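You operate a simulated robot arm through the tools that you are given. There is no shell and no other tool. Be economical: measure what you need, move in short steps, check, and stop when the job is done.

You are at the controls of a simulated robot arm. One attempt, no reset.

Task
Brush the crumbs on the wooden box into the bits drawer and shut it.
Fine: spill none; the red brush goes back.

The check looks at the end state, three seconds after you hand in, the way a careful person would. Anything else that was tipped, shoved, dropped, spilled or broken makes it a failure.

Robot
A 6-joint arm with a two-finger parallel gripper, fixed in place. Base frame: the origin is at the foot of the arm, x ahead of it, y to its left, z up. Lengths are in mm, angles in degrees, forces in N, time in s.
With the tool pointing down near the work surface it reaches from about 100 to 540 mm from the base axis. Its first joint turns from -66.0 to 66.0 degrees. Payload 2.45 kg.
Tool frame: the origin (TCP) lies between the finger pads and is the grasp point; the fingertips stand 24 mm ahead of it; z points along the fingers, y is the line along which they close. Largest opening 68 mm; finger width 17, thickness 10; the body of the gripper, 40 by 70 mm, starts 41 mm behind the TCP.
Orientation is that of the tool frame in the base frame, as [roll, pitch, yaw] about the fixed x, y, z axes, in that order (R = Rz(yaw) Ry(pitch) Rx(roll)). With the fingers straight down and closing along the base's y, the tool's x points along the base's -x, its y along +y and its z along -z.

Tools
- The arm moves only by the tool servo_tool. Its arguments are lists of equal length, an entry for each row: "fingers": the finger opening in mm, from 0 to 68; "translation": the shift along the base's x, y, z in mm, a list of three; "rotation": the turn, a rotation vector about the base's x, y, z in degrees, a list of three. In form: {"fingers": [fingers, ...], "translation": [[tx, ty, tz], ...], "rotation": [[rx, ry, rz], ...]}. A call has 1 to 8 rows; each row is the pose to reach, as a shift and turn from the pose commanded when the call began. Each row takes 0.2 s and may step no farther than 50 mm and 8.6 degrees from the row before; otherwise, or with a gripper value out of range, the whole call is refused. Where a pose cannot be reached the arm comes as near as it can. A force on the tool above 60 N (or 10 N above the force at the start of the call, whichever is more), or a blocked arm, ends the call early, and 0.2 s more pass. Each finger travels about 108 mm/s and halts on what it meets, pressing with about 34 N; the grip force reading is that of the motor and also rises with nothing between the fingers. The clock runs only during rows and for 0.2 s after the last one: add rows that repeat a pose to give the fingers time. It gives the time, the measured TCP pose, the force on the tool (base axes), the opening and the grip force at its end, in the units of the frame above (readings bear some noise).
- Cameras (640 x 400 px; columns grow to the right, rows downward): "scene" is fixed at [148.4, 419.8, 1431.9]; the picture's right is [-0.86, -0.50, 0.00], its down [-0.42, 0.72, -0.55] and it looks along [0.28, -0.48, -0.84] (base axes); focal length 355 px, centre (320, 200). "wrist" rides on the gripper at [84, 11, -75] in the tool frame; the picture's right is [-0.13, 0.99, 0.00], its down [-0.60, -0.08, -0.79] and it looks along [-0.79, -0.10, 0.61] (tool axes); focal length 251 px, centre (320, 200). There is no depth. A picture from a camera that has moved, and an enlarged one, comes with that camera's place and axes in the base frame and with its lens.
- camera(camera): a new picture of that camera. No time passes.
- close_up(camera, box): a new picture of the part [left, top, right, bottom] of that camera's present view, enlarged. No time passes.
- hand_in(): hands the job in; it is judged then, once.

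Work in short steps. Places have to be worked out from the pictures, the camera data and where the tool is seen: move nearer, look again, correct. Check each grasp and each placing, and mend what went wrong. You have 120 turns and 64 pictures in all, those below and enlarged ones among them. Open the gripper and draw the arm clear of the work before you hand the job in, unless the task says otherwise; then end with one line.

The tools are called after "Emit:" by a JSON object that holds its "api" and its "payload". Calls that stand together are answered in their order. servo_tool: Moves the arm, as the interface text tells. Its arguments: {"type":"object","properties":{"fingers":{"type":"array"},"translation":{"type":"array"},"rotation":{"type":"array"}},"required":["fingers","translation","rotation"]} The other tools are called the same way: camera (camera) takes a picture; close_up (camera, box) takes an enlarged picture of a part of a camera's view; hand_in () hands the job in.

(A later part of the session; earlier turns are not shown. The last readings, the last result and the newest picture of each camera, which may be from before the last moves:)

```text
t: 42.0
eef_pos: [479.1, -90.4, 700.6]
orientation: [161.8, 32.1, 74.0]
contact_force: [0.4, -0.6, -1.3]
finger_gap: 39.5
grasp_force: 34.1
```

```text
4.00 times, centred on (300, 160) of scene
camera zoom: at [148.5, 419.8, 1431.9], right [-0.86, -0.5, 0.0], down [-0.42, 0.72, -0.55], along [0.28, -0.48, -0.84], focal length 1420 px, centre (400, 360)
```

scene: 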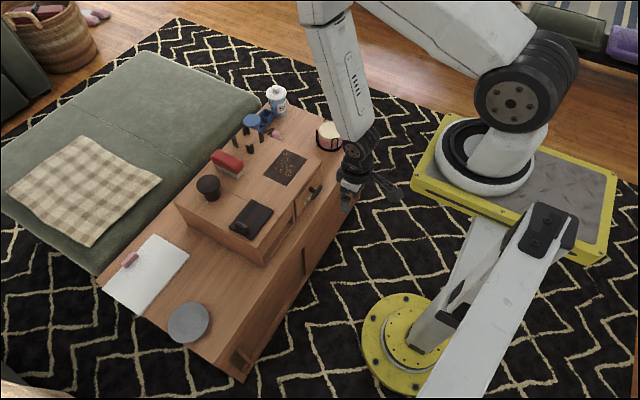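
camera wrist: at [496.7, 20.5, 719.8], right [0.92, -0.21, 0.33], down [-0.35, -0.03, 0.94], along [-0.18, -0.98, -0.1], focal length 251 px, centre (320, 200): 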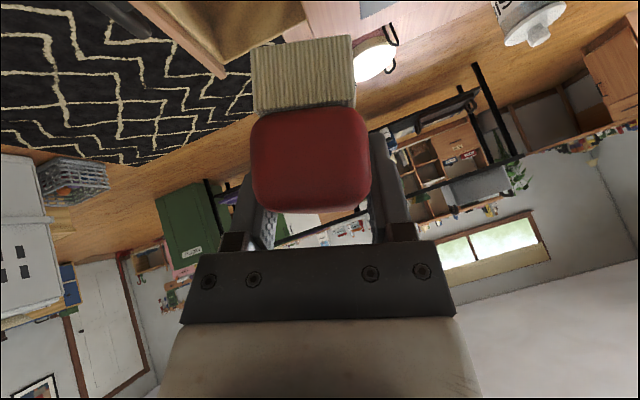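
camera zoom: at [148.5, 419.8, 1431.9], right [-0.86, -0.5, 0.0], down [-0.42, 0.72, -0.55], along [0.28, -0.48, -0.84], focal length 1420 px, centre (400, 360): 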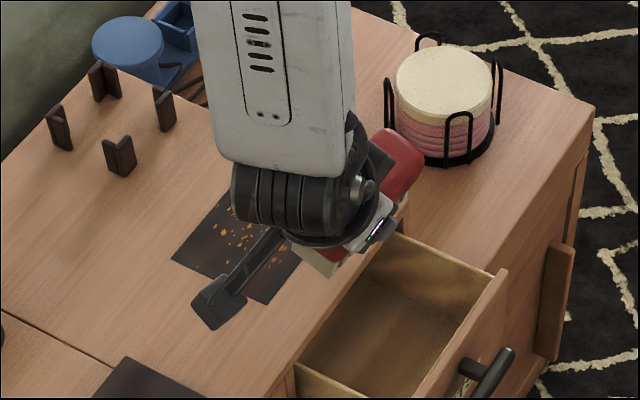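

Few if any fell in; most remain on the mat. Remove the lean (brush flat) and move aside to see exactly where crumbs are.

Emit:
{"api": "servo_tool", "payload": {"fingers": [20, 20, 20, 20], "translation": [[0, 40, 0], [0, 80, 0], [-10, 120, 0], [-20, 150, 0]], "rotation": [[0, 8, 0], [0, 16, 0], [0, 16, 0], [0, 16, 0]]}}

Emit:
{"api": "close_up", "payload": {"camera": "scene", "box": [240, 120, 368, 200]}}

Emit:
{"api": "camera", "payload": {"camera": "wrist"}}

```text
t: 43.0
eef_pos: [461.2, 60.1, 701.8]
orientation: [-179.4, 35.1, 84.7]
contact_force: [0.2, 0.3, -1.0]
finger_gap: 39.5
grasp_force: 33.8
```

```text
5.00 times, centred on (304, 160) of scene
camera zoom: at [148.5, 419.8, 1431.9], right [-0.86, -0.5, 0.0], down [-0.42, 0.72, -0.55], along [0.28, -0.48, -0.84], focal length 1775 px, centre (400, 400)
```

zoom: 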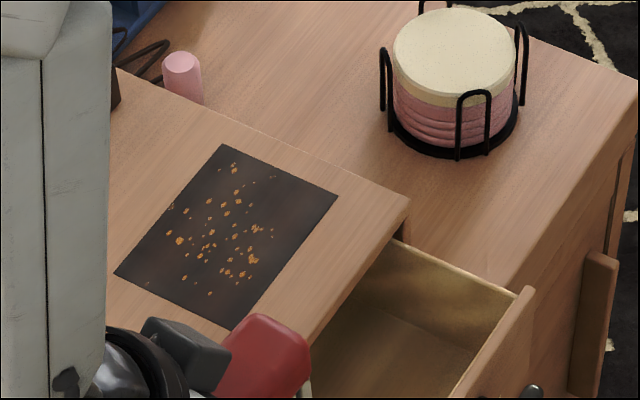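

```text
23 pictures are left
camera wrist: at [484.9, 170.4, 715.6], right [0.98, -0.2, 0.07], down [-0.07, -0.03, 1.0], along [-0.2, -0.98, -0.05], focal length 251 px, centre (320, 200)
```

wrist: 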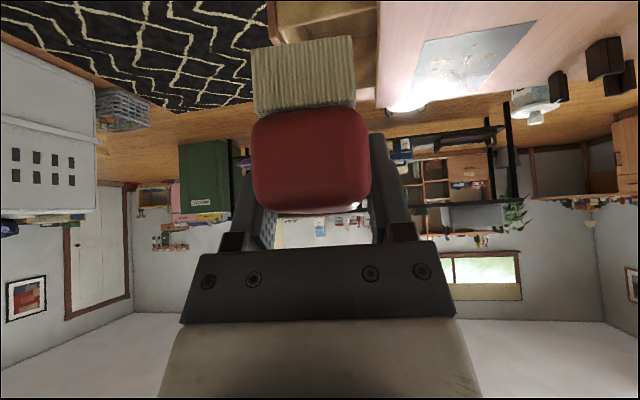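

Compared with the start, the crumbs have hardly moved: the brush has slats across its width, so broadside lets crumbs through the gaps; the solid face is its end. So I'll sweep lengthwise (end leading). Turn back to the lengthwise orientation and take the +y lane first.

Emit:
{"api": "servo_tool", "payload": {"fingers": [20, 20, 20, 20, 20, 20, 20, 20], "translation": [[10, -10, 0], [25, -20, 0], [40, -35, 0], [60, -50, 0], [80, -65, 0], [100, -80, 0], [120, -95, 0], [140, -110, 0]], "rotation": [[0, 0, 8.5], [0, 0, 17], [0, 0, 25.5], [0, 0, 34], [0, 0, 42.5], [0, 0, 51], [0, 0, 59.5], [0, 0, 68]]}}

Emit:
{"api": "servo_tool", "payload": {"fingers": [20, 20, 20, 20, 20, 20, 20], "translation": [[20, -10, 0], [40, -20, 0], [60, -28, 0], [60, -28, -20], [60, -28, -50], [60, -28, -70], [60, -28, -80]], "rotation": [[0, 0, 8.5], [0, 0, 17], [0, 0, 25.5], [0, 0, 27], [0, 0, 27], [0, 0, 27], [0, 0, 27]]}}

Emit:
{"api": "camera", "payload": {"camera": "wrist"}}

Emit:
{"api": "close_up", "payload": {"camera": "scene", "box": [200, 90, 360, 190]}}

```text
t: 44.8
eef_pos: [602.5, -51.2, 699.1]
orientation: [-179.4, 35.0, 152.7]
contact_force: [1.4, -0.3, -1.6]
finger_gap: 40.0
grasp_force: 34.5
```

```text
t: 46.4
eef_pos: [662.9, -79.2, 623.8]
orientation: [-179.4, 35.1, 179.5]
contact_force: [-0.6, 0.0, -1.3]
finger_gap: 39.6
grasp_force: 34.0
```

```text
22 pictures are left
camera wrist: at [551.6, -65.1, 636.6], right [0.12, 0.99, 0.07], down [0.04, -0.07, 1.0], along [0.99, -0.12, -0.05], focal length 251 px, centre (320, 200)
```

wrist: 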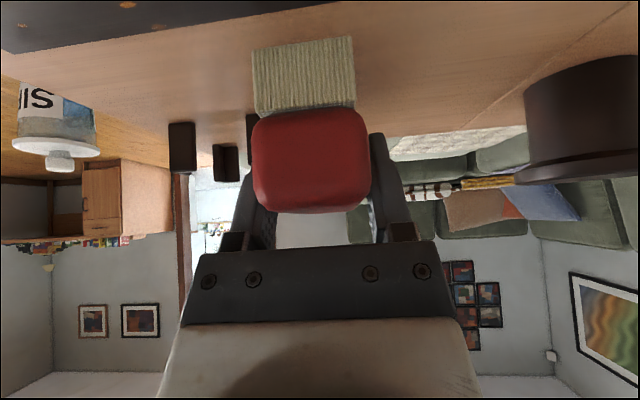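

```text
4.00 times, centred on (280, 140) of scene
camera zoom: at [148.5, 419.8, 1431.9], right [-0.86, -0.5, 0.0], down [-0.42, 0.72, -0.55], along [0.28, -0.48, -0.84], focal length 1420 px, centre (480, 440)
```

zoom: 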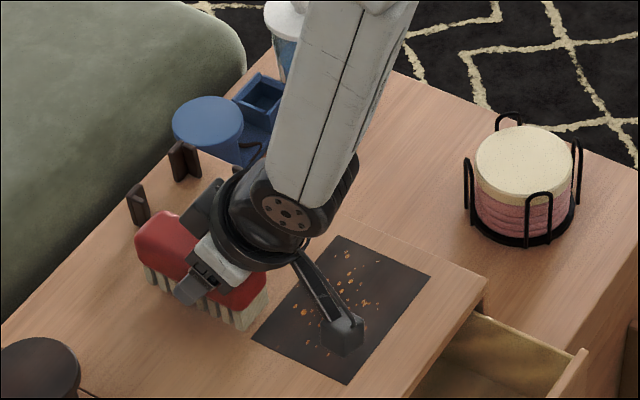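

View confirms the slats with side gaps and the solid end. Lower to contact at near end x≈634 behind the crumbs.

Emit:
{"api": "servo_tool", "payload": {"fingers": [20, 20, 20], "translation": [[0, 0, -7], [0, 0, -10], [0, 0, -12]], "rotation": [[0, 0, 0], [0, 0, 0], [0, 0, 0]]}}

```text
t: 47.2
eef_pos: [664.4, -78.0, 611.9]
orientation: [-179.4, 35.5, 179.6]
contact_force: [-0.1, -1.6, 20.6]
finger_gap: 39.5
grasp_force: 33.7
```

Contact. Ease 0.8 mm and sweep this lane to the drawer edge.

Emit:
{"api": "servo_tool", "payload": {"fingers": [20, 20, 20, 20, 20, 20, 20, 20], "translation": [[-5, 0, 0.8], [-14, 0, 0.8], [-23, 0, 0.8], [-32, 0, 0.8], [-41, 0, 0.8], [-50, 0, 0.8], [-59, 0, 0.8], [-68, 0, 0.8]], "rotation": [[0, 0, 0], [0, 0, 0], [0, 0, 0], [0, 0, 0], [0, 0, 0], [0, 0, 0], [0, 0, 0], [0, 0, 0]]}}

Emit:
{"api": "camera", "payload": {"camera": "wrist"}}

Emit:
{"api": "close_up", "payload": {"camera": "scene", "box": [220, 110, 380, 210]}}

```text
t: 49.0
eef_pos: [598.5, -78.4, 610.7]
orientation: [-179.3, 35.5, 179.6]
contact_force: [10.2, 0.6, 21.7]
finger_gap: 39.7
grasp_force: 34.1
```

```text
20 pictures are left
camera wrist: at [487.0, -65.6, 624.1], right [0.12, 0.99, 0.07], down [0.03, -0.07, 1.0], along [0.99, -0.12, -0.04], focal length 251 px, centre (320, 200)
```

wrist: 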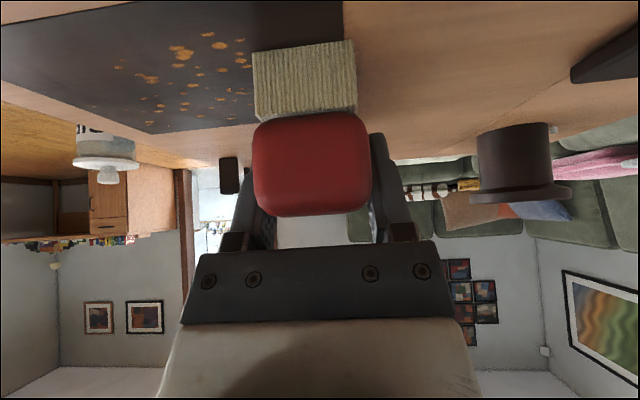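

```text
4.00 times, centred on (300, 160) of scene
camera zoom: at [148.2, 419.9, 1431.9], right [-0.86, -0.5, 0.0], down [-0.42, 0.72, -0.55], along [0.28, -0.48, -0.84], focal length 1420 px, centre (400, 360)
```

zoom: 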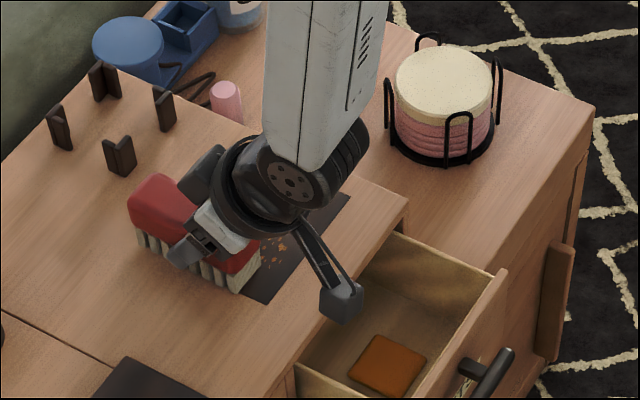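

An orange patch appeared in the drawer. Look closer at it and at the crumbs.

Emit:
{"api": "close_up", "payload": {"camera": "scene", "box": [270, 150, 350, 200]}}

Emit:
{"api": "close_up", "payload": {"camera": "wrist", "box": [60, 0, 360, 160]}}

```text
8.00 times, centred on (310, 175) of scene
camera zoom: at [148.2, 419.9, 1431.9], right [-0.86, -0.5, 0.0], down [-0.42, 0.72, -0.55], along [0.28, -0.48, -0.84], focal length 2839 px, centre (400, 400)
```

zoom: 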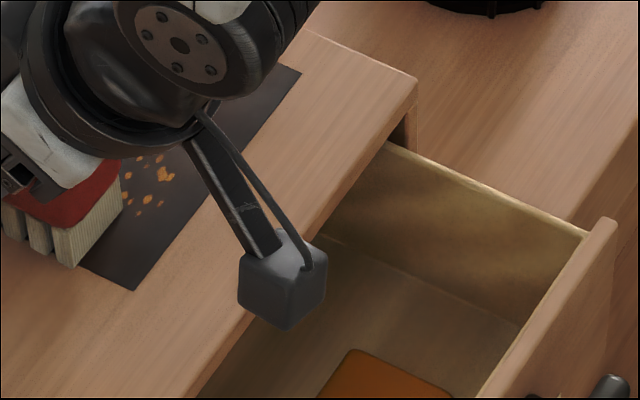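

```text
2.13 times, centred on (210, 80) of wrist
camera zoom: at [487.0, -65.6, 624.1], right [0.12, 0.99, 0.07], down [0.03, -0.07, 1.0], along [0.99, -0.12, -0.04], focal length 536 px, centre (555, 456)
```

zoom: 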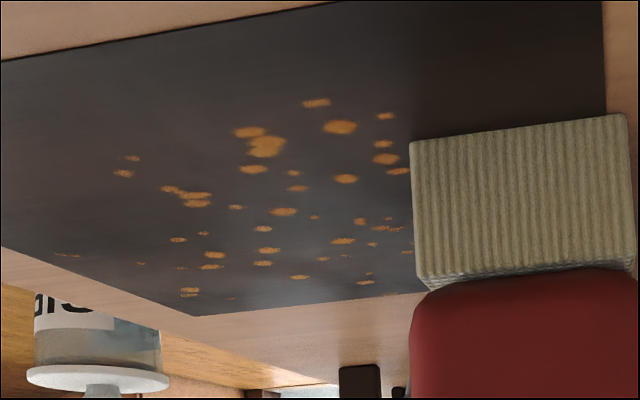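

The crumbs look like flat decals, and the drawer shows a collected patch, so the stroke is counting. Finish this lane to the edge.

Emit:
{"api": "servo_tool", "payload": {"fingers": [20, 20, 20, 20, 20, 20, 20, 20], "translation": [[-10, 0, 0.5], [-21, 0, 0.5], [-32, 0, 0.5], [-43, 0, 0.5], [-54, 0, 0.5], [-65, 0, 0.5], [-76, 0, 0.5], [-88, 0, 0.5]], "rotation": [[0, 0, 0], [0, 0, 0], [0, 0, 0], [0, 0, 0], [0, 0, 0], [0, 0, 0], [0, 0, 0], [0, 0, 0]]}}

Emit:
{"api": "servo_tool", "payload": {"fingers": [20, 20, 20, 20, 20, 20, 20], "translation": [[0, 0, 15], [0, 20, 40], [0, 60, 70], [0, 100, 80], [0, 140, 80], [0, 170, 80], [0, 170, 80]], "rotation": [[0, 0, 0], [0, 0, 0], [0, 0, 0], [0, 0, 0], [0, 0, 0], [0, 0, 0], [0, 0, 0]]}}

Emit:
{"api": "close_up", "payload": {"camera": "scene", "box": [240, 115, 368, 195]}}

```text
t: 50.8
eef_pos: [506.1, -79.6, 612.2]
orientation: [-179.4, 35.0, 179.6]
contact_force: [3.4, 0.3, 7.8]
finger_gap: 39.7
grasp_force: 33.7
```

```text
t: 52.4
eef_pos: [501.5, 93.4, 689.8]
orientation: [-179.4, 35.2, 179.6]
contact_force: [0.3, -0.1, -1.8]
finger_gap: 39.6
grasp_force: 33.1
```

```text
5.00 times, centred on (304, 155) of scene
camera zoom: at [148.4, 419.9, 1431.9], right [-0.86, -0.5, 0.0], down [-0.42, 0.72, -0.55], along [0.28, -0.48, -0.84], focal length 1775 px, centre (400, 425)
```

zoom: 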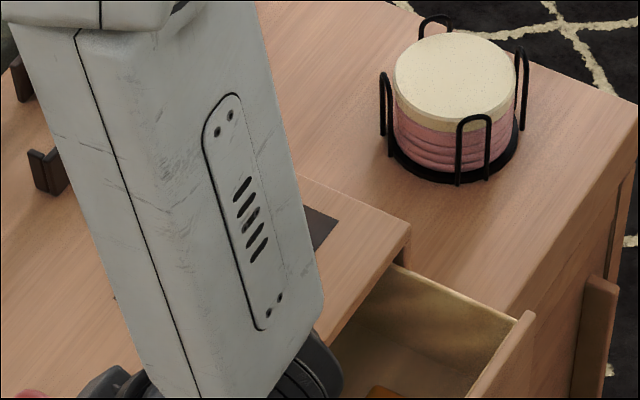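

The arm blocks that view; reposition with less tilt so that the wrist camera sees the mat from the front.

Emit:
{"api": "servo_tool", "payload": {"fingers": [20, 20, 20, 20, 20], "translation": [[-10, -35, 10], [-20, -70, 20], [-30, -105, 30], [-40, -140, 30], [-40, -150, 30]], "rotation": [[0, 5, 0], [0, 12, 0], [0, 19, 0], [0, 26, 0], [0, 30, 0]]}}

Emit:
{"api": "camera", "payload": {"camera": "wrist"}}

```text
t: 53.6
eef_pos: [466.7, -57.6, 720.2]
orientation: [-179.2, 4.9, 179.8]
contact_force: [0.6, 0.5, -1.3]
finger_gap: 39.9
grasp_force: 34.0
```

```text
15 pictures are left
camera wrist: at [377.5, -44.2, 787.7], right [0.14, 0.99, 0.0], down [0.53, -0.07, 0.84], along [0.84, -0.12, -0.54], focal length 251 px, centre (320, 200)
```

wrist: 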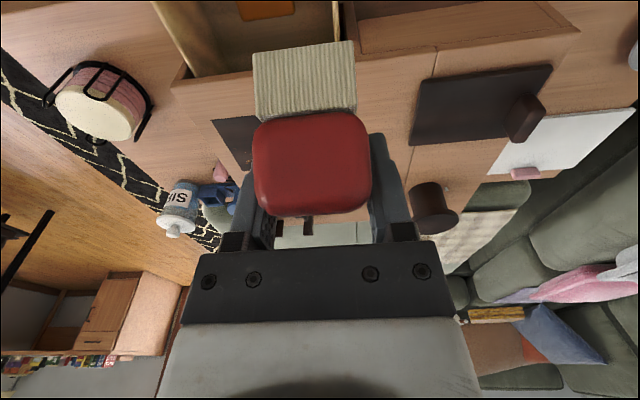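

Emit:
{"api": "servo_tool", "payload": {"fingers": [20, 20, 20], "translation": [[0, 40, 0], [0, 80, 0], [0, 120, 0]], "rotation": [[0, 0, 0], [0, 0, 0], [0, 0, 0]]}}

Emit:
{"api": "close_up", "payload": {"camera": "wrist", "box": [90, 0, 290, 180]}}

```text
t: 54.4
eef_pos: [465.6, 62.1, 720.0]
orientation: [-179.2, 5.0, 179.6]
contact_force: [0.7, -0.4, -0.8]
finger_gap: 39.8
grasp_force: 33.7
```

```text
2.22 times, centred on (190, 90) of wrist
camera zoom: at [376.3, 75.7, 786.6], right [0.14, 0.99, 0.0], down [0.53, -0.07, 0.84], along [0.84, -0.12, -0.54], focal length 559 px, centre (609, 444)
```

zoom: 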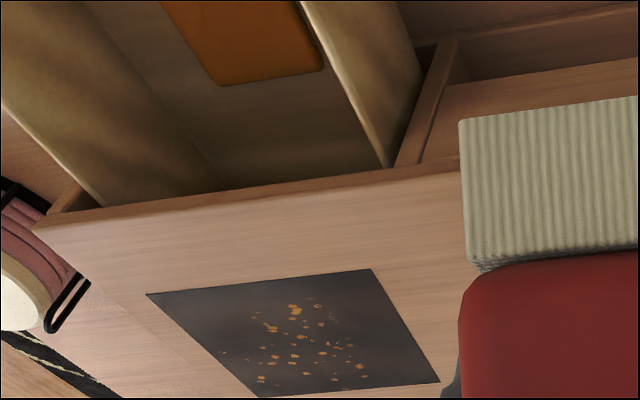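

The +y lane is cleared (crumbs with y > −100 are gone, and collected in the drawer). Next lane at y≈−116: re-tilt and go above it, starting with the brush short of the brackets.

Emit:
{"api": "servo_tool", "payload": {"fingers": [20, 20, 20, 20, 20, 20, 20], "translation": [[20, -25, 0], [45, -50, 0], [70, -80, 0], [95, -110, 0], [115, -140, 0], [139, -178, 0], [139, -178, -30]], "rotation": [[0, -7, 0], [0, -14, 0], [0, -21, 0], [0, -28, 0], [0, -30, 0], [0, -30, 0], [0, -30, 0]]}}

Emit:
{"api": "servo_tool", "payload": {"fingers": [20, 20, 20, 20, 20], "translation": [[0, 0, -30], [0, 0, -55], [0, 0, -68], [0, 0, -75], [0, 0, -77.5]], "rotation": [[0, 0, 0], [0, 0, 0], [0, 0, 0], [0, 0, 0], [0, 0, 0]]}}

Emit:
{"api": "close_up", "payload": {"camera": "scene", "box": [200, 90, 360, 190]}}

```text
t: 56.0
eef_pos: [606.6, -117.7, 691.7]
orientation: [-179.4, 35.0, 179.6]
contact_force: [0.2, 0.8, -1.6]
finger_gap: 39.9
grasp_force: 34.1
```

```text
t: 57.2
eef_pos: [605.1, -116.9, 612.6]
orientation: [-179.5, 35.0, 179.6]
contact_force: [0.0, -0.4, -0.6]
finger_gap: 39.7
grasp_force: 33.2
```

```text
4.00 times, centred on (280, 140) of scene
camera zoom: at [148.5, 419.8, 1431.9], right [-0.86, -0.5, 0.0], down [-0.42, 0.72, -0.55], along [0.28, -0.48, -0.84], focal length 1420 px, centre (480, 440)
```

zoom: 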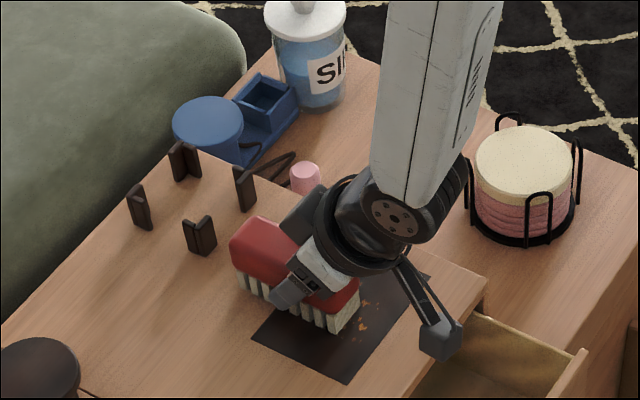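

There is ~20 mm free to the bracket; nudge +10 mm, press to contact and sweep the lane.

Emit:
{"api": "servo_tool", "payload": {"fingers": [20, 20, 20, 20, 20, 20, 20, 20], "translation": [[10, 0, 0], [10, 0, -2.5], [3, 0, -2.5], [-6, 0, -2.5], [-15, 0, -2.5], [-24, 0, -2.5], [-33, 0, -2.5], [-42, 0, -2.5]], "rotation": [[0, 0, 0], [0, 0, 0], [0, 0, 0], [0, 0, 0], [0, 0, 0], [0, 0, 0], [0, 0, 0], [0, 0, 0]]}}

Emit:
{"api": "servo_tool", "payload": {"fingers": [20, 20, 20, 20, 20, 20, 20, 20], "translation": [[-7, 0, 0], [-14, 0, 0], [-21, 0, 0], [-28, 0, 0], [-36, 0, 0], [-44, 0, 0], [-52, 0, 0.5], [-60, 0, 0.5]], "rotation": [[0, 0, 0], [0, 0, 0], [0, 0, 0], [0, 0, 0], [0, 0, 0], [0, 0, 0], [0, 0, 0], [0, 0, 0]]}}

Emit:
{"api": "close_up", "payload": {"camera": "wrist", "box": [60, 0, 460, 220]}}

```text
t: 59.0
eef_pos: [564.5, -117.3, 612.2]
orientation: [-179.3, 35.4, 179.6]
contact_force: [9.8, 0.3, 20.6]
finger_gap: 39.5
grasp_force: 34.6
```

```text
t: 60.8
eef_pos: [504.1, -115.8, 612.3]
orientation: [-179.3, 35.3, 179.7]
contact_force: [8.0, -0.6, 18.6]
finger_gap: 39.9
grasp_force: 34.3
```

```text
1.60 times, centred on (260, 110) of wrist
camera zoom: at [392.3, -102.0, 624.4], right [0.12, 0.99, 0.07], down [0.03, -0.07, 1.0], along [0.99, -0.12, -0.04], focal length 402 px, centre (416, 344)
```

zoom: 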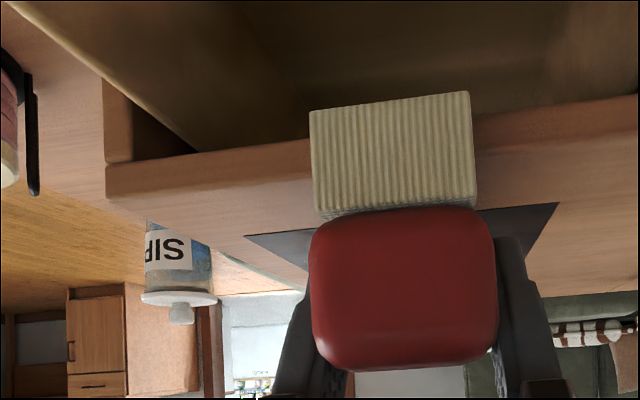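

Lane finished. Lift and go to the viewing pose to check what is left.

Emit:
{"api": "servo_tool", "payload": {"fingers": [20, 20, 20, 20, 20, 20, 20, 20], "translation": [[0, 0, 15], [0, 0, 45], [-10, 35, 80], [-20, 75, 105], [-30, 115, 107], [-38, 150, 107], [-38, 178, 107], [-38, 178, 107]], "rotation": [[0, 0, 0], [0, 0, 0], [0, 6, 0], [0, 12, 0], [0, 18, 0], [0, 24, 0], [0, 30, 0], [0, 30, 0]]}}

Emit:
{"api": "close_up", "payload": {"camera": "wrist", "box": [90, 0, 290, 180]}}

```text
refused: row 3 steps farther than a row can; nothing moved
```

```text
2.22 times, centred on (190, 90) of wrist
camera zoom: at [392.3, -102.0, 624.4], right [0.12, 0.99, 0.07], down [0.03, -0.07, 1.0], along [0.99, -0.12, -0.04], focal length 559 px, centre (609, 444)
```

zoom: 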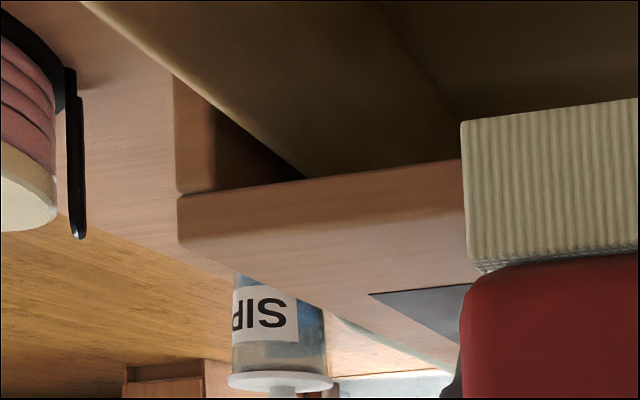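

Refused for step size (wasted one picture); 12 pictures left. Redo in smaller steps.

Emit:
{"api": "servo_tool", "payload": {"fingers": [20, 20, 20, 20, 20, 20, 20, 20], "translation": [[0, 0, 15], [0, 0, 45], [-10, 20, 75], [-20, 50, 100], [-30, 85, 107], [-38, 120, 107], [-38, 150, 107], [-38, 178, 107]], "rotation": [[0, 0, 0], [0, 0, 0], [0, 6, 0], [0, 12, 0], [0, 18, 0], [0, 24, 0], [0, 30, 0], [0, 30, 0]]}}

```text
t: 62.6
eef_pos: [464.5, 62.5, 717.9]
orientation: [-179.3, 5.0, 179.8]
contact_force: [-0.2, -0.4, -0.6]
finger_gap: 39.5
grasp_force: 33.8
```

Emit:
{"api": "close_up", "payload": {"camera": "wrist", "box": [90, 0, 290, 180]}}

```text
2.22 times, centred on (190, 90) of wrist
camera zoom: at [374.8, 75.8, 785.6], right [0.14, 0.99, 0.0], down [0.53, -0.07, 0.84], along [0.84, -0.12, -0.54], focal length 559 px, centre (609, 444)
```

zoom: 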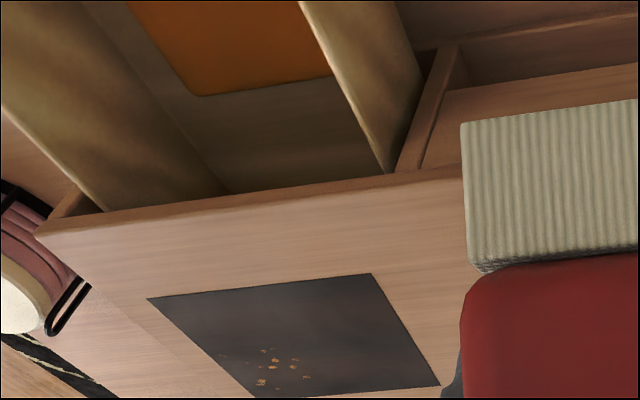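

Nearly all gone; remaining crumbs lie at x≈585–612, y≈−141…−178. Next lane at y≈−160.

Emit:
{"api": "servo_tool", "payload": {"fingers": [20, 20, 20, 20, 20, 20, 20, 20], "translation": [[15, -28, 0], [33, -56, 0], [51, -84, 0], [70, -112, 0], [90, -140, 0], [108, -168, 0], [125, -196, 0], [140, -222, -15]], "rotation": [[0, -6, 0], [0, -12, 0], [0, -18, 0], [0, -24, 0], [0, -30, 0], [0, -30, 0], [0, -30, 0], [0, -30, 0]]}}

Emit:
{"api": "servo_tool", "payload": {"fingers": [20, 20, 20, 20, 20, 20], "translation": [[0, 0, -30], [0, 0, -60], [0, 0, -78], [0, 0, -86], [9, 0, -90], [9, 0, -92.5]], "rotation": [[0, 0, 0], [0, 0, 0], [0, 0, 0], [0, 0, 0], [0, 0, 0], [0, 0, 0]]}}

Emit:
{"api": "close_up", "payload": {"camera": "scene", "box": [220, 90, 380, 190]}}

```text
t: 64.4
eef_pos: [607.0, -160.3, 702.7]
orientation: [-179.5, 35.1, 179.6]
contact_force: [0.8, 0.1, -2.8]
finger_gap: 39.5
grasp_force: 33.8
```

```text
t: 65.8
eef_pos: [616.5, -159.6, 610.8]
orientation: [-179.4, 35.1, 179.6]
contact_force: [-4.4, 1.5, 11.5]
finger_gap: 39.6
grasp_force: 34.1
```

```text
4.00 times, centred on (300, 140) of scene
camera zoom: at [148.1, 419.9, 1431.9], right [-0.86, -0.5, 0.0], down [-0.42, 0.72, -0.55], along [0.28, -0.48, -0.84], focal length 1420 px, centre (400, 440)
```

zoom: 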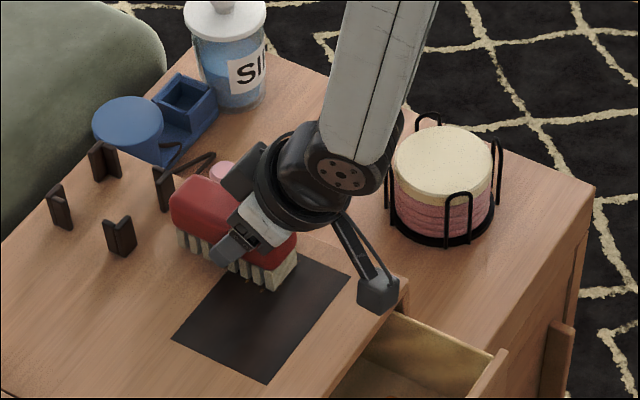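

Brush is down and clear of the bracket (barely); sweep this lane.

Emit:
{"api": "servo_tool", "payload": {"fingers": [20, 20, 20, 20, 20, 20, 20, 20], "translation": [[-6, 0, 0], [-13, 0, 0], [-20, 0, 0], [-27, 0, 0], [-34, 0, 0], [-41, 0, 0], [-48, 0, 0], [-56, 0, 0]], "rotation": [[0, 0, 0], [0, 0, 0], [0, 0, 0], [0, 0, 0], [0, 0, 0], [0, 0, 0], [0, 0, 0], [0, 0, 0]]}}

Emit:
{"api": "servo_tool", "payload": {"fingers": [20, 20, 20, 20, 20, 20, 20, 20], "translation": [[-7, 0, 0], [-14, 0, 0], [-21, 0, 0], [-28, 0, 0], [-36, 0, 0], [-44, 0, 0], [-52, 0, 0.5], [-60, 0, 0.5]], "rotation": [[0, 0, 0], [0, 0, 0], [0, 0, 0], [0, 0, 0], [0, 0, 0], [0, 0, 0], [0, 0, 0], [0, 0, 0]]}}

Emit:
{"api": "servo_tool", "payload": {"fingers": [20, 20, 20, 20, 20, 20, 20, 20], "translation": [[0, 0, 15], [0, 5, 45], [-10, 30, 75], [-20, 65, 100], [-30, 105, 107], [-38, 145, 107], [-38, 185, 107], [-38, 222, 107]], "rotation": [[0, 0, 0], [0, 0, 0], [0, 6, 0], [0, 12, 0], [0, 18, 0], [0, 24, 0], [0, 30, 0], [0, 30, 0]]}}

Emit:
{"api": "close_up", "payload": {"camera": "wrist", "box": [90, 0, 290, 180]}}

```text
t: 67.6
eef_pos: [560.6, -159.0, 611.8]
orientation: [-179.3, 35.3, 179.7]
contact_force: [9.4, -0.2, 18.2]
finger_gap: 39.4
grasp_force: 34.1
```

```text
t: 69.4
eef_pos: [495.9, -160.2, 611.6]
orientation: [-179.5, 34.8, 179.6]
contact_force: [0.8, -0.2, 0.8]
finger_gap: 39.7
grasp_force: 33.9
```

```text
t: 71.2
eef_pos: [458.5, 61.2, 718.7]
orientation: [-179.2, 5.0, 179.6]
contact_force: [0.6, 0.3, -1.5]
finger_gap: 39.7
grasp_force: 34.2
```

```text
2.22 times, centred on (190, 90) of wrist
camera zoom: at [368.7, 74.1, 785.2], right [0.14, 0.99, 0.0], down [0.53, -0.07, 0.84], along [0.84, -0.12, -0.54], focal length 559 px, centre (609, 444)
```

zoom: 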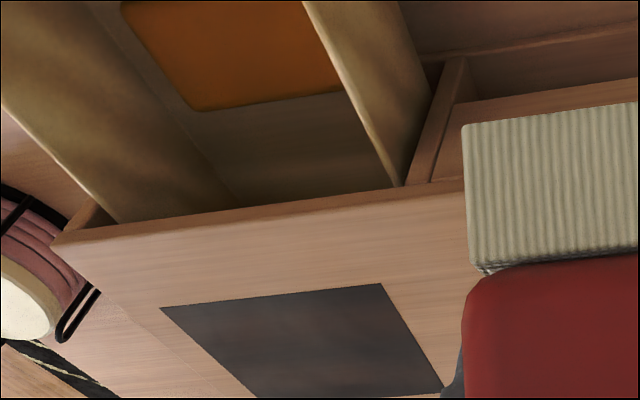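

The mat is clean. Now take the brush back to where it stood: TCP (715, −30.5, 613) with the same orientation.

Emit:
{"api": "servo_tool", "payload": {"fingers": [20, 20, 20, 20, 20, 20, 20, 20], "translation": [[20, -25, 0], [45, -50, 0], [75, -75, 0], [110, -91, 0], [148, -91, 0], [186, -91, 0], [222, -91, 0], [256, -91, -15]], "rotation": [[0, -6, 0], [0, -12, 0], [0, -18, 0], [0, -24, 0], [0, -30, 0], [0, -30, 0], [0, -30, 0], [0, -30, 0]]}}

Emit:
{"api": "servo_tool", "payload": {"fingers": [20, 20, 20, 20], "translation": [[0, 0, -25], [0, 0, -50], [0, 0, -68], [0, 0, -80]], "rotation": [[0, 0, 0], [0, 0, 0], [0, 0, 0], [0, 0, 0]]}}

```text
t: 73.0
eef_pos: [720.4, -26.3, 702.3]
orientation: [-179.5, 35.0, 179.6]
contact_force: [-0.2, -0.2, -0.9]
finger_gap: 39.7
grasp_force: 33.8
```

```text
t: 74.0
eef_pos: [718.3, -27.3, 622.3]
orientation: [-179.4, 35.1, 179.6]
contact_force: [0.1, 1.0, -0.8]
finger_gap: 39.6
grasp_force: 34.1
```

Correct to (715, −30.5) and lower to contact.

Emit:
{"api": "servo_tool", "payload": {"fingers": [20, 20, 20, 20], "translation": [[-3.5, -3, 0], [-3.5, -3, -4], [-3.5, -3, -8], [-3.5, -3, -10]], "rotation": [[0, 0, 0], [0, 0, 0], [0, 0, 0], [0, 0, 0]]}}

Emit:
{"api": "camera", "payload": {"camera": "wrist"}}

```text
t: 75.0
eef_pos: [711.6, -30.9, 612.3]
orientation: [-179.5, 35.1, 179.7]
contact_force: [-0.6, -0.3, -1.4]
finger_gap: 39.9
grasp_force: 34.1
```

```text
7 pictures are left
camera wrist: at [601.1, -18.1, 626.1], right [0.12, 0.99, 0.07], down [0.04, -0.07, 1.0], along [0.99, -0.12, -0.05], focal length 251 px, centre (320, 200)
```

wrist: 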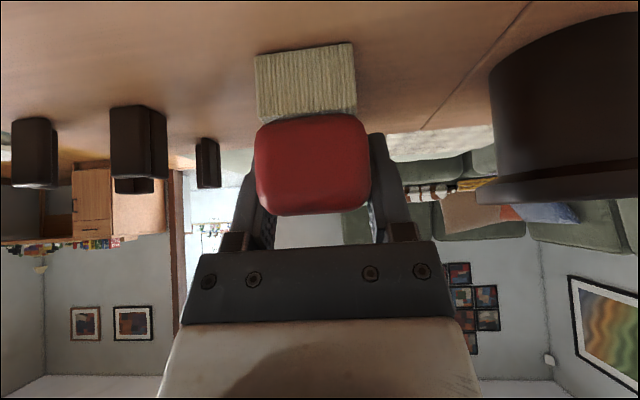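

The placement matches the original view within ~2 mm; not quite touching yet. Lower until contact.

Emit:
{"api": "servo_tool", "payload": {"fingers": [20, 20, 20], "translation": [[0, 0, -1], [0, 0, -2], [0, 0, -3]], "rotation": [[0, 0, 0], [0, 0, 0], [0, 0, 0]]}}

```text
t: 75.8
eef_pos: [713.7, -31.4, 612.3]
orientation: [-179.5, 35.3, 179.5]
contact_force: [-6.0, 1.9, 19.6]
finger_gap: 39.6
grasp_force: 34.0
```

Contact. Ease 1 mm, open fully, and withdraw up and back along the tool axis.

Emit:
{"api": "servo_tool", "payload": {"fingers": [20, 44, 60, 66, 66], "translation": [[0, 0, 1.2], [0, 0, 1.2], [0, 0, 1.2], [0, 0, 1.2], [0, 0, 1.2]], "rotation": [[0, 0, 0], [0, 0, 0], [0, 0, 0], [0, 0, 0], [0, 0, 0]]}}

Emit:
{"api": "servo_tool", "payload": {"fingers": [66, 66, 66, 66, 66, 66], "translation": [[-3, 0, 10], [-10, 0, 30], [-25, 0, 60], [-50, 0, 90], [-85, 0, 110], [-125, 0, 120]], "rotation": [[0, 0, 0], [0, 0, 0], [0, 0, 0], [0, 0, 0], [0, 7, 0], [0, 14, 0]]}}

Emit:
{"api": "camera", "payload": {"camera": "scene"}}

```text
t: 77.0
eef_pos: [713.2, -31.3, 611.2]
orientation: [-179.4, 35.1, 179.6]
contact_force: [-0.7, -0.1, -0.5]
finger_gap: 65.9
grasp_force: 0.0
```

```text
t: 78.4
eef_pos: [590.7, -29.6, 735.9]
orientation: [-179.4, 21.0, 179.6]
contact_force: [-1.8, 0.3, -0.8]
finger_gap: 66.2
grasp_force: 0.1
```

```text
6 pictures are left
```

scene: 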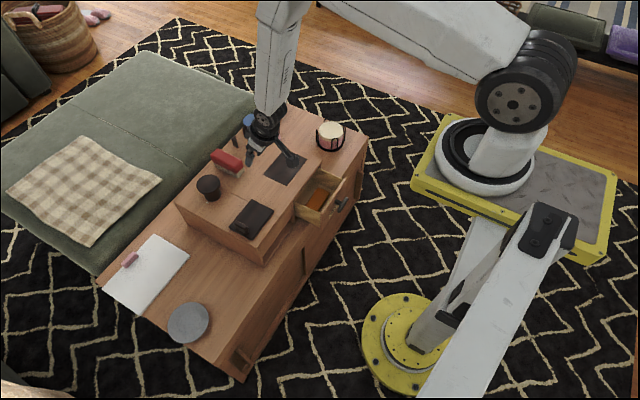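

Brush is back in place, mat clean, crumbs in the drawer. Now untilt, close the fingers and go in front of the drawer handle (bar now at x≈375).

Emit:
{"api": "servo_tool", "payload": {"fingers": [60, 40, 20, 5, 0, 0, 0, 0], "translation": [[-33, -5, 0], [-66, -15, 0], [-99, -28, 0], [-132, -42, 0], [-165, -56, 0], [-198, -70, 0], [-231, -84, -10], [-263, -86, -30]], "rotation": [[0, 5, 0], [0, 10, 0], [0, 15, 0], [0, 21, 0], [0, 21, 0], [0, 21, 0], [0, 21, 0], [0, 21, 0]]}}

Emit:
{"api": "servo_tool", "payload": {"fingers": [0, 0, 0, 0, 0], "translation": [[0, 0, -45], [0, 0, -90], [0, 0, -130], [0, 0, -165], [0, 0, -178]], "rotation": [[0, 0, 0], [0, 0, 0], [0, 0, 0], [0, 0, 0], [0, 0, 0]]}}

Emit:
{"api": "camera", "payload": {"camera": "wrist"}}

```text
t: 80.2
eef_pos: [316.8, -138.3, 711.6]
orientation: [-169.4, -5.0, 150.1]
contact_force: [0.7, 0.9, -0.4]
finger_gap: 0.0
grasp_force: 23.4
out of reach, approached as far as the arm can: row 5, 6, 7, 8
```

```text
t: 81.4
eef_pos: [345.4, -126.0, 529.1]
orientation: [-177.2, -2.0, 179.6]
contact_force: [0.1, 0.1, -0.4]
finger_gap: 0.0
grasp_force: 22.8
```

```text
5 pictures are left
camera wrist: at [264.6, -110.4, 606.3], right [0.13, 0.99, -0.05], down [0.63, -0.05, 0.77], along [0.76, -0.14, -0.63], focal length 251 px, centre (320, 200)
```

wrist: 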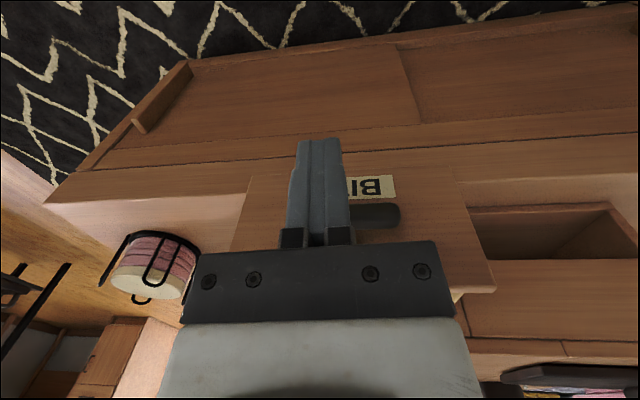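

The fingers are just in front of the handle bar. Centre to y≈−117 and push +x.

Emit:
{"api": "servo_tool", "payload": {"fingers": [0, 0, 0, 0, 0, 0, 0, 0], "translation": [[0, 8, 0], [10, 8, 0], [20, 8, 0], [32, 8, 0], [45, 8, 0], [58, 8, 0], [70, 8, 0], [82, 8, 0]], "rotation": [[0, 0, 0], [0, 0, 0], [0, 0, 0], [0, 0, 0], [0, 0, 0], [0, 0, 0], [0, 0, 0], [0, 0, 0]]}}

```text
t: 83.2
eef_pos: [418.9, -118.3, 524.5]
orientation: [-176.9, -2.3, 179.7]
contact_force: [0.0, 0.0, 0.3]
finger_gap: 0.1
grasp_force: 23.1
out of reach, approached as far as the arm can: row 7, 8
```

Emit:
{"api": "close_up", "payload": {"camera": "scene", "box": [240, 120, 400, 220]}}

```text
4.00 times, centred on (320, 170) of scene
camera zoom: at [148.4, 419.8, 1431.9], right [-0.86, -0.5, 0.0], down [-0.42, 0.72, -0.55], along [0.28, -0.48, -0.84], focal length 1420 px, centre (320, 320)
```

zoom: 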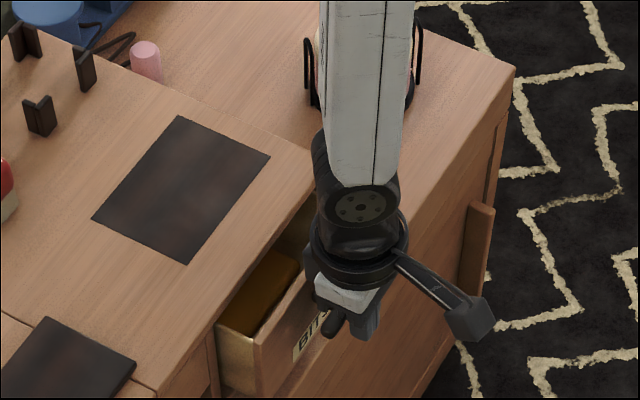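

Drawer is half shut; the arm hit a wrist limit with the tool leaning slightly backward. Lean it forward ~15° and keep pushing.

Emit:
{"api": "servo_tool", "payload": {"fingers": [0, 0, 0, 0, 0, 0], "translation": [[-2, 0, 2], [-2, 0, 4], [5, 0, 4], [13, 0, 4], [20, 0, 4], [26, 0, 4]], "rotation": [[0, -7, 0], [0, -14, 0], [0, -14, 0], [0, -14, 0], [0, -14, 0], [0, -14, 0]]}}

```text
t: 84.6
eef_pos: [469.9, -111.0, 525.0]
orientation: [-174.9, 9.9, 179.5]
contact_force: [-8.7, -2.4, -5.4]
finger_gap: 0.0
grasp_force: 23.7
out of reach, approached as far as the arm can: row 1, 2, 3, 4, 5, 6
```

Emit:
{"api": "close_up", "payload": {"camera": "scene", "box": [240, 120, 400, 220]}}

```text
4.00 times, centred on (320, 170) of scene
camera zoom: at [148.4, 419.8, 1431.9], right [-0.86, -0.5, 0.0], down [-0.42, 0.72, -0.55], along [0.28, -0.48, -0.84], focal length 1420 px, centre (320, 320)
```

zoom: 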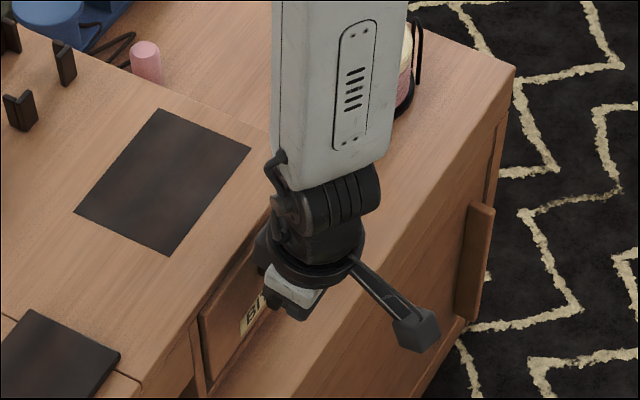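

The drawer is shut, but the arm overshot and shoved the whole box about 17–18 mm in +x (mat and brackets shifted in the picture). I must undo this: back off first, then use the handle: pull the drawer to its end stop, drag the box back by the measured amount, and re-close gently.

Emit:
{"api": "servo_tool", "payload": {"fingers": [0, 0, 0, 0, 0, 0], "translation": [[-10, 0, 0], [-25, 0, 0], [-40, 0, 20], [-45, 0, 60], [-45, 0, 105], [-45, 0, 150]], "rotation": [[0, 0, 0], [0, 0, 0], [0, 0, 0], [0, 0, 0], [0, 0, 0], [0, 0, 0]]}}

```text
t: 86.0
eef_pos: [438.4, -108.0, 679.3]
orientation: [-173.1, 8.6, 179.3]
contact_force: [-0.3, -0.3, 0.5]
finger_gap: 0.0
grasp_force: 24.0
out of reach, approached as far as the arm can: row 2, 3, 4, 5, 6
```

Emit:
{"api": "servo_tool", "payload": {"fingers": [0, 10, 20, 28, 28, 28, 28, 28], "translation": [[0, 0, 5], [0, 0, 10], [0, 0, 15], [0, 0, 20], [0, 2, 20], [0, 3, 20], [0, 4, 20], [0, 5, 20]], "rotation": [[0, 0, -8.5], [0, 0, -17], [0, 0, -25.5], [0, 0, -34], [0, 0, -42.5], [0, 0, -51], [0, 0, -59.5], [0, 0, -68]]}}

```text
t: 87.8
eef_pos: [437.5, -99.8, 696.0]
orientation: [-174.8, 9.8, 111.4]
contact_force: [0.4, -0.4, 0.0]
finger_gap: 28.0
grasp_force: 0.1
```

Emit:
{"api": "servo_tool", "payload": {"fingers": [28, 28], "translation": [[0, 0, 0], [0, 0, 0]], "rotation": [[5.5, -0.65, 0], [11, -1.3, 0]]}}

Emit:
{"api": "servo_tool", "payload": {"fingers": [28, 28, 28, 28], "translation": [[8, 0, 0], [18, 0, -10], [30, 0, -30], [42, 0, -56]], "rotation": [[0, 0, -7], [0, 0, -14], [0, 0, -21], [0, 0, -21.4]]}}

```text
t: 88.4
eef_pos: [438.0, -100.2, 695.9]
orientation: [179.9, 0.1, 111.0]
contact_force: [-0.1, -0.2, 0.7]
finger_gap: 27.8
grasp_force: 0.1
```

```text
t: 89.4
eef_pos: [477.9, -99.1, 636.8]
orientation: [180.0, 0.1, 90.0]
contact_force: [0.6, 0.8, -0.2]
finger_gap: 28.0
grasp_force: 0.1
out of reach, approached as far as the arm can: row 1, 2
```

Orientation is restored. Descend over the bar at its expected shifted place (x≈481).

Emit:
{"api": "servo_tool", "payload": {"fingers": [28, 28, 28, 28], "translation": [[3, -1, -30], [3, -1, -60], [3, -1, -85], [3, -1, -97]], "rotation": [[0, 0, 0], [0, 0, 0], [0, 0, 0], [0, 0, 0]]}}

Emit:
{"api": "camera", "payload": {"camera": "wrist"}}

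```text
t: 90.4
eef_pos: [482.2, -102.6, 541.6]
orientation: [179.9, 0.1, 89.6]
contact_force: [0.2, -0.5, -0.5]
finger_gap: 27.9
grasp_force: 0.1
```

```text
2 pictures are left
camera wrist: at [493.4, -18.0, 617.6], right [0.99, -0.14, 0.0], down [-0.08, -0.6, 0.79], along [-0.11, -0.79, -0.61], focal length 251 px, centre (320, 200)
```

wrist: 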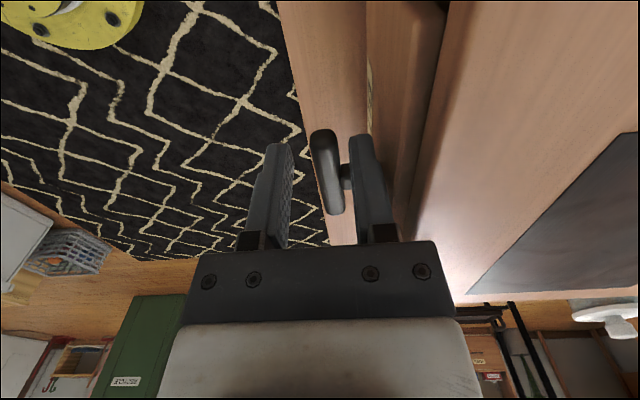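

The bar is between the fingers. Close and read its position to quantify the shift.

Emit:
{"api": "servo_tool", "payload": {"fingers": [20, 10, 4, 4], "translation": [[-1, 0, -2], [-2, 0, -2], [-2, 0, -2], [-2, 0, -2]], "rotation": [[0, 0, 0], [0, 0, 0], [0, 0, 0], [0, 0, 0]]}}

Emit:
{"api": "servo_tool", "payload": {"fingers": [4], "translation": [[0, 0, 0]], "rotation": [[0, 0, 0]]}}

```text
t: 91.4
eef_pos: [480.0, -101.7, 541.6]
orientation: [179.9, 0.1, 89.7]
contact_force: [1.1, -7.1, 0.1]
finger_gap: 13.1
grasp_force: 33.3
```

```text
t: 91.8
eef_pos: [478.9, -102.1, 542.9]
orientation: [180.0, 0.1, 89.5]
contact_force: [0.4, -9.3, -0.5]
finger_gap: 13.0
grasp_force: 33.3
```

Gripped. Pull the drawer out the 88 mm already known to be free.

Emit:
{"api": "servo_tool", "payload": {"fingers": [4, 4, 4, 4, 4, 4, 4, 4], "translation": [[-8, 0, 0], [-19, 0, 0], [-31, 0, 0], [-43, 0, 0], [-55, 0, 0], [-67, 0, 0], [-79, 0, 0], [-86, 0, 0]], "rotation": [[0, 0, 0], [0, 0, 0], [0, 0, 0], [0, 0, 0], [0, 0, 0], [0, 0, 0], [0, 0, 0], [0, 0, 0]]}}

Emit:
{"api": "servo_tool", "payload": {"fingers": [4, 4, 4], "translation": [[-5, 0, 0], [-10, 0, 0], [-15, 0, 0]], "rotation": [[0, 0, 0], [0, 0, 0], [0, 0, 0]]}}

```text
t: 93.6
eef_pos: [394.0, -102.2, 541.7]
orientation: [179.9, 0.2, 89.6]
contact_force: [0.9, -9.7, 16.1]
finger_gap: 12.7
grasp_force: 32.7
```

```text
t: 94.4
eef_pos: [378.2, -100.1, 540.6]
orientation: [179.9, 0.2, 89.6]
contact_force: [0.5, -16.7, 14.9]
finger_gap: 12.6
grasp_force: 32.6
```

No stop yet at ~101 mm. There's a sideways load, so I relax toward −y slightly, and continue in small steps watching the pull force.

Emit:
{"api": "servo_tool", "payload": {"fingers": [4, 4, 4], "translation": [[-3, -1, 0.5], [-6, -2, 1], [-10, -2, 1]], "rotation": [[0, 0, 0], [0, 0, 0], [0, 0, 0]]}}

Emit:
{"api": "servo_tool", "payload": {"fingers": [4, 4, 4], "translation": [[-4, 0, 0], [-8, 0, 0], [-10, 0, 0]], "rotation": [[0, 0, 0], [0, 0, 0], [0, 0, 0]]}}

```text
t: 95.2
eef_pos: [366.8, -100.0, 540.8]
orientation: [-179.8, 0.0, 89.8]
contact_force: [0.6, 4.3, 1.8]
finger_gap: 12.9
grasp_force: 32.7
```

```text
t: 96.0
eef_pos: [358.4, -103.6, 540.7]
orientation: [179.9, 0.1, 89.5]
contact_force: [0.4, 4.9, -0.3]
finger_gap: 13.0
grasp_force: 33.1
```

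Emit:
{"api": "servo_tool", "payload": {"fingers": [4, 4, 4], "translation": [[-4, 0, 0], [-8, 0, 0], [-11, 0, 0]], "rotation": [[0, 0, 0], [0, 0, 0], [0, 0, 0]]}}

Emit:
{"api": "servo_tool", "payload": {"fingers": [4, 4, 4], "translation": [[-4, 0, 0], [-8, 0, 0], [-10, 0, 0]], "rotation": [[0, 0, 0], [0, 0, 0], [0, 0, 0]]}}

```text
t: 96.8
eef_pos: [349.4, -104.2, 542.7]
orientation: [179.7, 0.2, 89.5]
contact_force: [9.1, 3.3, 0.3]
finger_gap: 12.6
grasp_force: 32.5
```

```text
t: 97.6
eef_pos: [337.4, -103.5, 540.9]
orientation: [179.9, 0.1, 89.6]
contact_force: [9.8, 4.0, 0.4]
finger_gap: 12.3
grasp_force: 32.9
```

A steady ~9.5 N pull now: the drawer is at its stop and the box is being dragged. Check the mat's position in the scene view (target mat corners (178,115), (270,155), (187,262)).

Emit:
{"api": "close_up", "payload": {"camera": "scene", "box": [240, 120, 400, 220]}}

```text
4.00 times, centred on (320, 170) of scene
camera zoom: at [148.7, 419.9, 1431.8], right [-0.86, -0.5, 0.0], down [-0.42, 0.72, -0.55], along [0.28, -0.48, -0.84], focal length 1420 px, centre (320, 320)
```

zoom: 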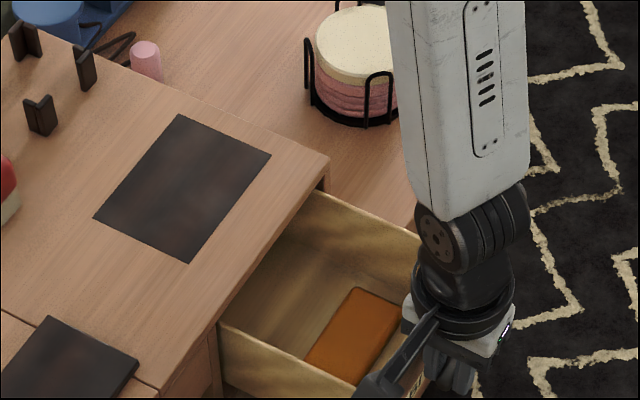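

The box is back exactly where it was (mat corners match within ~1 px). Now close the drawer gently while holding the bar: first most of the way.

Emit:
{"api": "servo_tool", "payload": {"fingers": [4, 4, 4, 4, 4, 4, 4, 4], "translation": [[7, 0, 0], [17, 0, 0], [28, 0, 0], [39, 0, 0], [50, 0, 0], [61, 0, 0], [72, 0, 0], [80, 0, 0]], "rotation": [[0, 0, 0], [0, 0, 0], [0, 0, 0], [0, 0, 0], [0, 0, 0], [0, 0, 0], [0, 0, 0], [0, 0, 0]]}}

Emit:
{"api": "servo_tool", "payload": {"fingers": [4, 4, 4, 4, 4], "translation": [[8, 0, 0], [17, 0, 0], [26, 0, 0], [32, 0, 0], [35, 0, 0]], "rotation": [[0, 0, 0], [0, 0, 0], [0, 0, 0], [0, 0, 0], [0, 0, 0]]}}

```text
t: 99.4
eef_pos: [417.6, -103.1, 541.1]
orientation: [-179.9, 0.1, 89.5]
contact_force: [-0.5, 4.3, 0.3]
finger_gap: 12.6
grasp_force: 33.4
```

```text
t: 100.6
eef_pos: [455.0, -103.7, 541.6]
orientation: [179.9, 0.2, 89.5]
contact_force: [-0.3, -3.2, -0.8]
finger_gap: 12.3
grasp_force: 33.2
```

Free so far at x≈453–455. Final millimetres in small steps, watching for the first rise in force.

Emit:
{"api": "servo_tool", "payload": {"fingers": [4, 4], "translation": [[2, 0, 0], [3.5, 0, 0]], "rotation": [[0, 0, 0], [0, 0, 0]]}}

Emit:
{"api": "servo_tool", "payload": {"fingers": [4, 4], "translation": [[1, 0, 0], [2, 0, 0]], "rotation": [[0, 0, 0], [0, 0, 0]]}}

```text
t: 101.2
eef_pos: [457.8, -103.3, 542.2]
orientation: [179.8, 0.1, 89.5]
contact_force: [0.5, -3.0, -0.1]
finger_gap: 12.7
grasp_force: 32.9
```

```text
t: 101.8
eef_pos: [459.9, -102.2, 540.9]
orientation: [179.9, 0.2, 89.6]
contact_force: [-0.3, 0.5, 5.8]
finger_gap: 12.5
grasp_force: 33.1
```

Emit:
{"api": "servo_tool", "payload": {"fingers": [4, 4], "translation": [[0.7, 0, 0.3], [1.2, 0, 0.5]], "rotation": [[0, 0, 0], [0, 0, 0]]}}

```text
t: 102.4
eef_pos: [460.3, -104.0, 541.4]
orientation: [179.9, 0.1, 89.5]
contact_force: [-0.5, 0.5, 6.8]
finger_gap: 12.6
grasp_force: 33.4
```

Emit:
{"api": "servo_tool", "payload": {"fingers": [4, 4], "translation": [[0.6, 0, 0.5], [1.2, 0, 0.5]], "rotation": [[0, 0, 0], [0, 0, 0]]}}

Emit:
{"api": "servo_tool", "payload": {"fingers": [4, 4], "translation": [[0.5, 0, 0], [1, 0, 0]], "rotation": [[0, 0, 0], [0, 0, 0]]}}

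```text
t: 103.0
eef_pos: [460.3, -102.7, 540.8]
orientation: [179.9, 0.1, 89.5]
contact_force: [-1.0, -6.7, -0.7]
finger_gap: 12.8
grasp_force: 32.6
```

```text
t: 103.6
eef_pos: [463.9, -103.3, 542.2]
orientation: [179.7, 0.2, 89.6]
contact_force: [-1.2, -10.0, 7.9]
finger_gap: 12.5
grasp_force: 32.5
```

Emit:
{"api": "servo_tool", "payload": {"fingers": [4, 4, 4], "translation": [[0.5, 0, 0], [1, 0, 0], [1, 0, 0]], "rotation": [[0, 0, 0], [0, 0, 0], [0, 0, 0]]}}

```text
t: 104.4
eef_pos: [462.3, -102.3, 542.5]
orientation: [-179.9, -0.1, 89.6]
contact_force: [0.7, -3.7, 0.2]
finger_gap: 12.7
grasp_force: 32.8
```

Emit:
{"api": "servo_tool", "payload": {"fingers": [4, 4, 4], "translation": [[0.5, 0, 0], [1, 0, 0], [1, 0, 0]], "rotation": [[0, 0, 0], [0, 0, 0], [0, 0, 0]]}}

```text
t: 105.2
eef_pos: [463.1, -102.7, 541.5]
orientation: [-179.9, 0.2, 89.5]
contact_force: [-1.0, 3.4, 0.1]
finger_gap: 12.8
grasp_force: 33.2
```

Emit:
{"api": "servo_tool", "payload": {"fingers": [4, 4, 4], "translation": [[0.5, 0, 0], [1, 0, 0], [1, 0, 0]], "rotation": [[0, 0, 0], [0, 0, 0], [0, 0, 0]]}}

```text
t: 106.0
eef_pos: [465.1, -102.2, 544.2]
orientation: [179.9, 0.1, 89.6]
contact_force: [-0.5, 3.2, 0.3]
finger_gap: 12.8
grasp_force: 33.0
```

Emit:
{"api": "servo_tool", "payload": {"fingers": [4, 4, 4], "translation": [[0.5, 0, 0], [1, 0, 0], [1, 0, 0]], "rotation": [[0, 0, 0], [0, 0, 0], [0, 0, 0]]}}

```text
t: 106.8
eef_pos: [467.1, -102.4, 542.6]
orientation: [180.0, 0.1, 89.6]
contact_force: [-1.2, 3.6, 0.8]
finger_gap: 12.8
grasp_force: 32.5
```

Emit:
{"api": "servo_tool", "payload": {"fingers": [4, 4, 4], "translation": [[0.5, 0, 0], [1, 0, 0], [1, 0, 0]], "rotation": [[0, 0, 0], [0, 0, 0], [0, 0, 0]]}}

```text
t: 107.6
eef_pos: [466.4, -102.5, 543.0]
orientation: [-180.0, 0.0, 89.6]
contact_force: [-0.7, 5.5, 0.3]
finger_gap: 12.8
grasp_force: 33.0
```

The first closing of the grip had drawn the drawer out ~4 mm, so the true shut position is x≈467–468. Continue stepping until the stop is felt.

Emit:
{"api": "servo_tool", "payload": {"fingers": [4, 4, 4], "translation": [[0.4, 0, 0], [0.8, 0, 0], [0.8, 0, 0]], "rotation": [[0, 0, 0], [0, 0, 0], [0, 0, 0]]}}

Emit:
{"api": "servo_tool", "payload": {"fingers": [4, 4], "translation": [[0.3, 0, 0], [0.3, 0, 0]], "rotation": [[0, 0, 0], [0, 0, 0]]}}

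```text
t: 108.4
eef_pos: [467.4, -104.5, 541.3]
orientation: [-180.0, 0.1, 89.6]
contact_force: [0.5, 4.6, -0.2]
finger_gap: 12.7
grasp_force: 32.6
```

```text
t: 109.0
eef_pos: [468.5, -103.2, 543.1]
orientation: [179.8, 0.1, 89.5]
contact_force: [-1.5, -3.1, -0.1]
finger_gap: 12.6
grasp_force: 33.6
```

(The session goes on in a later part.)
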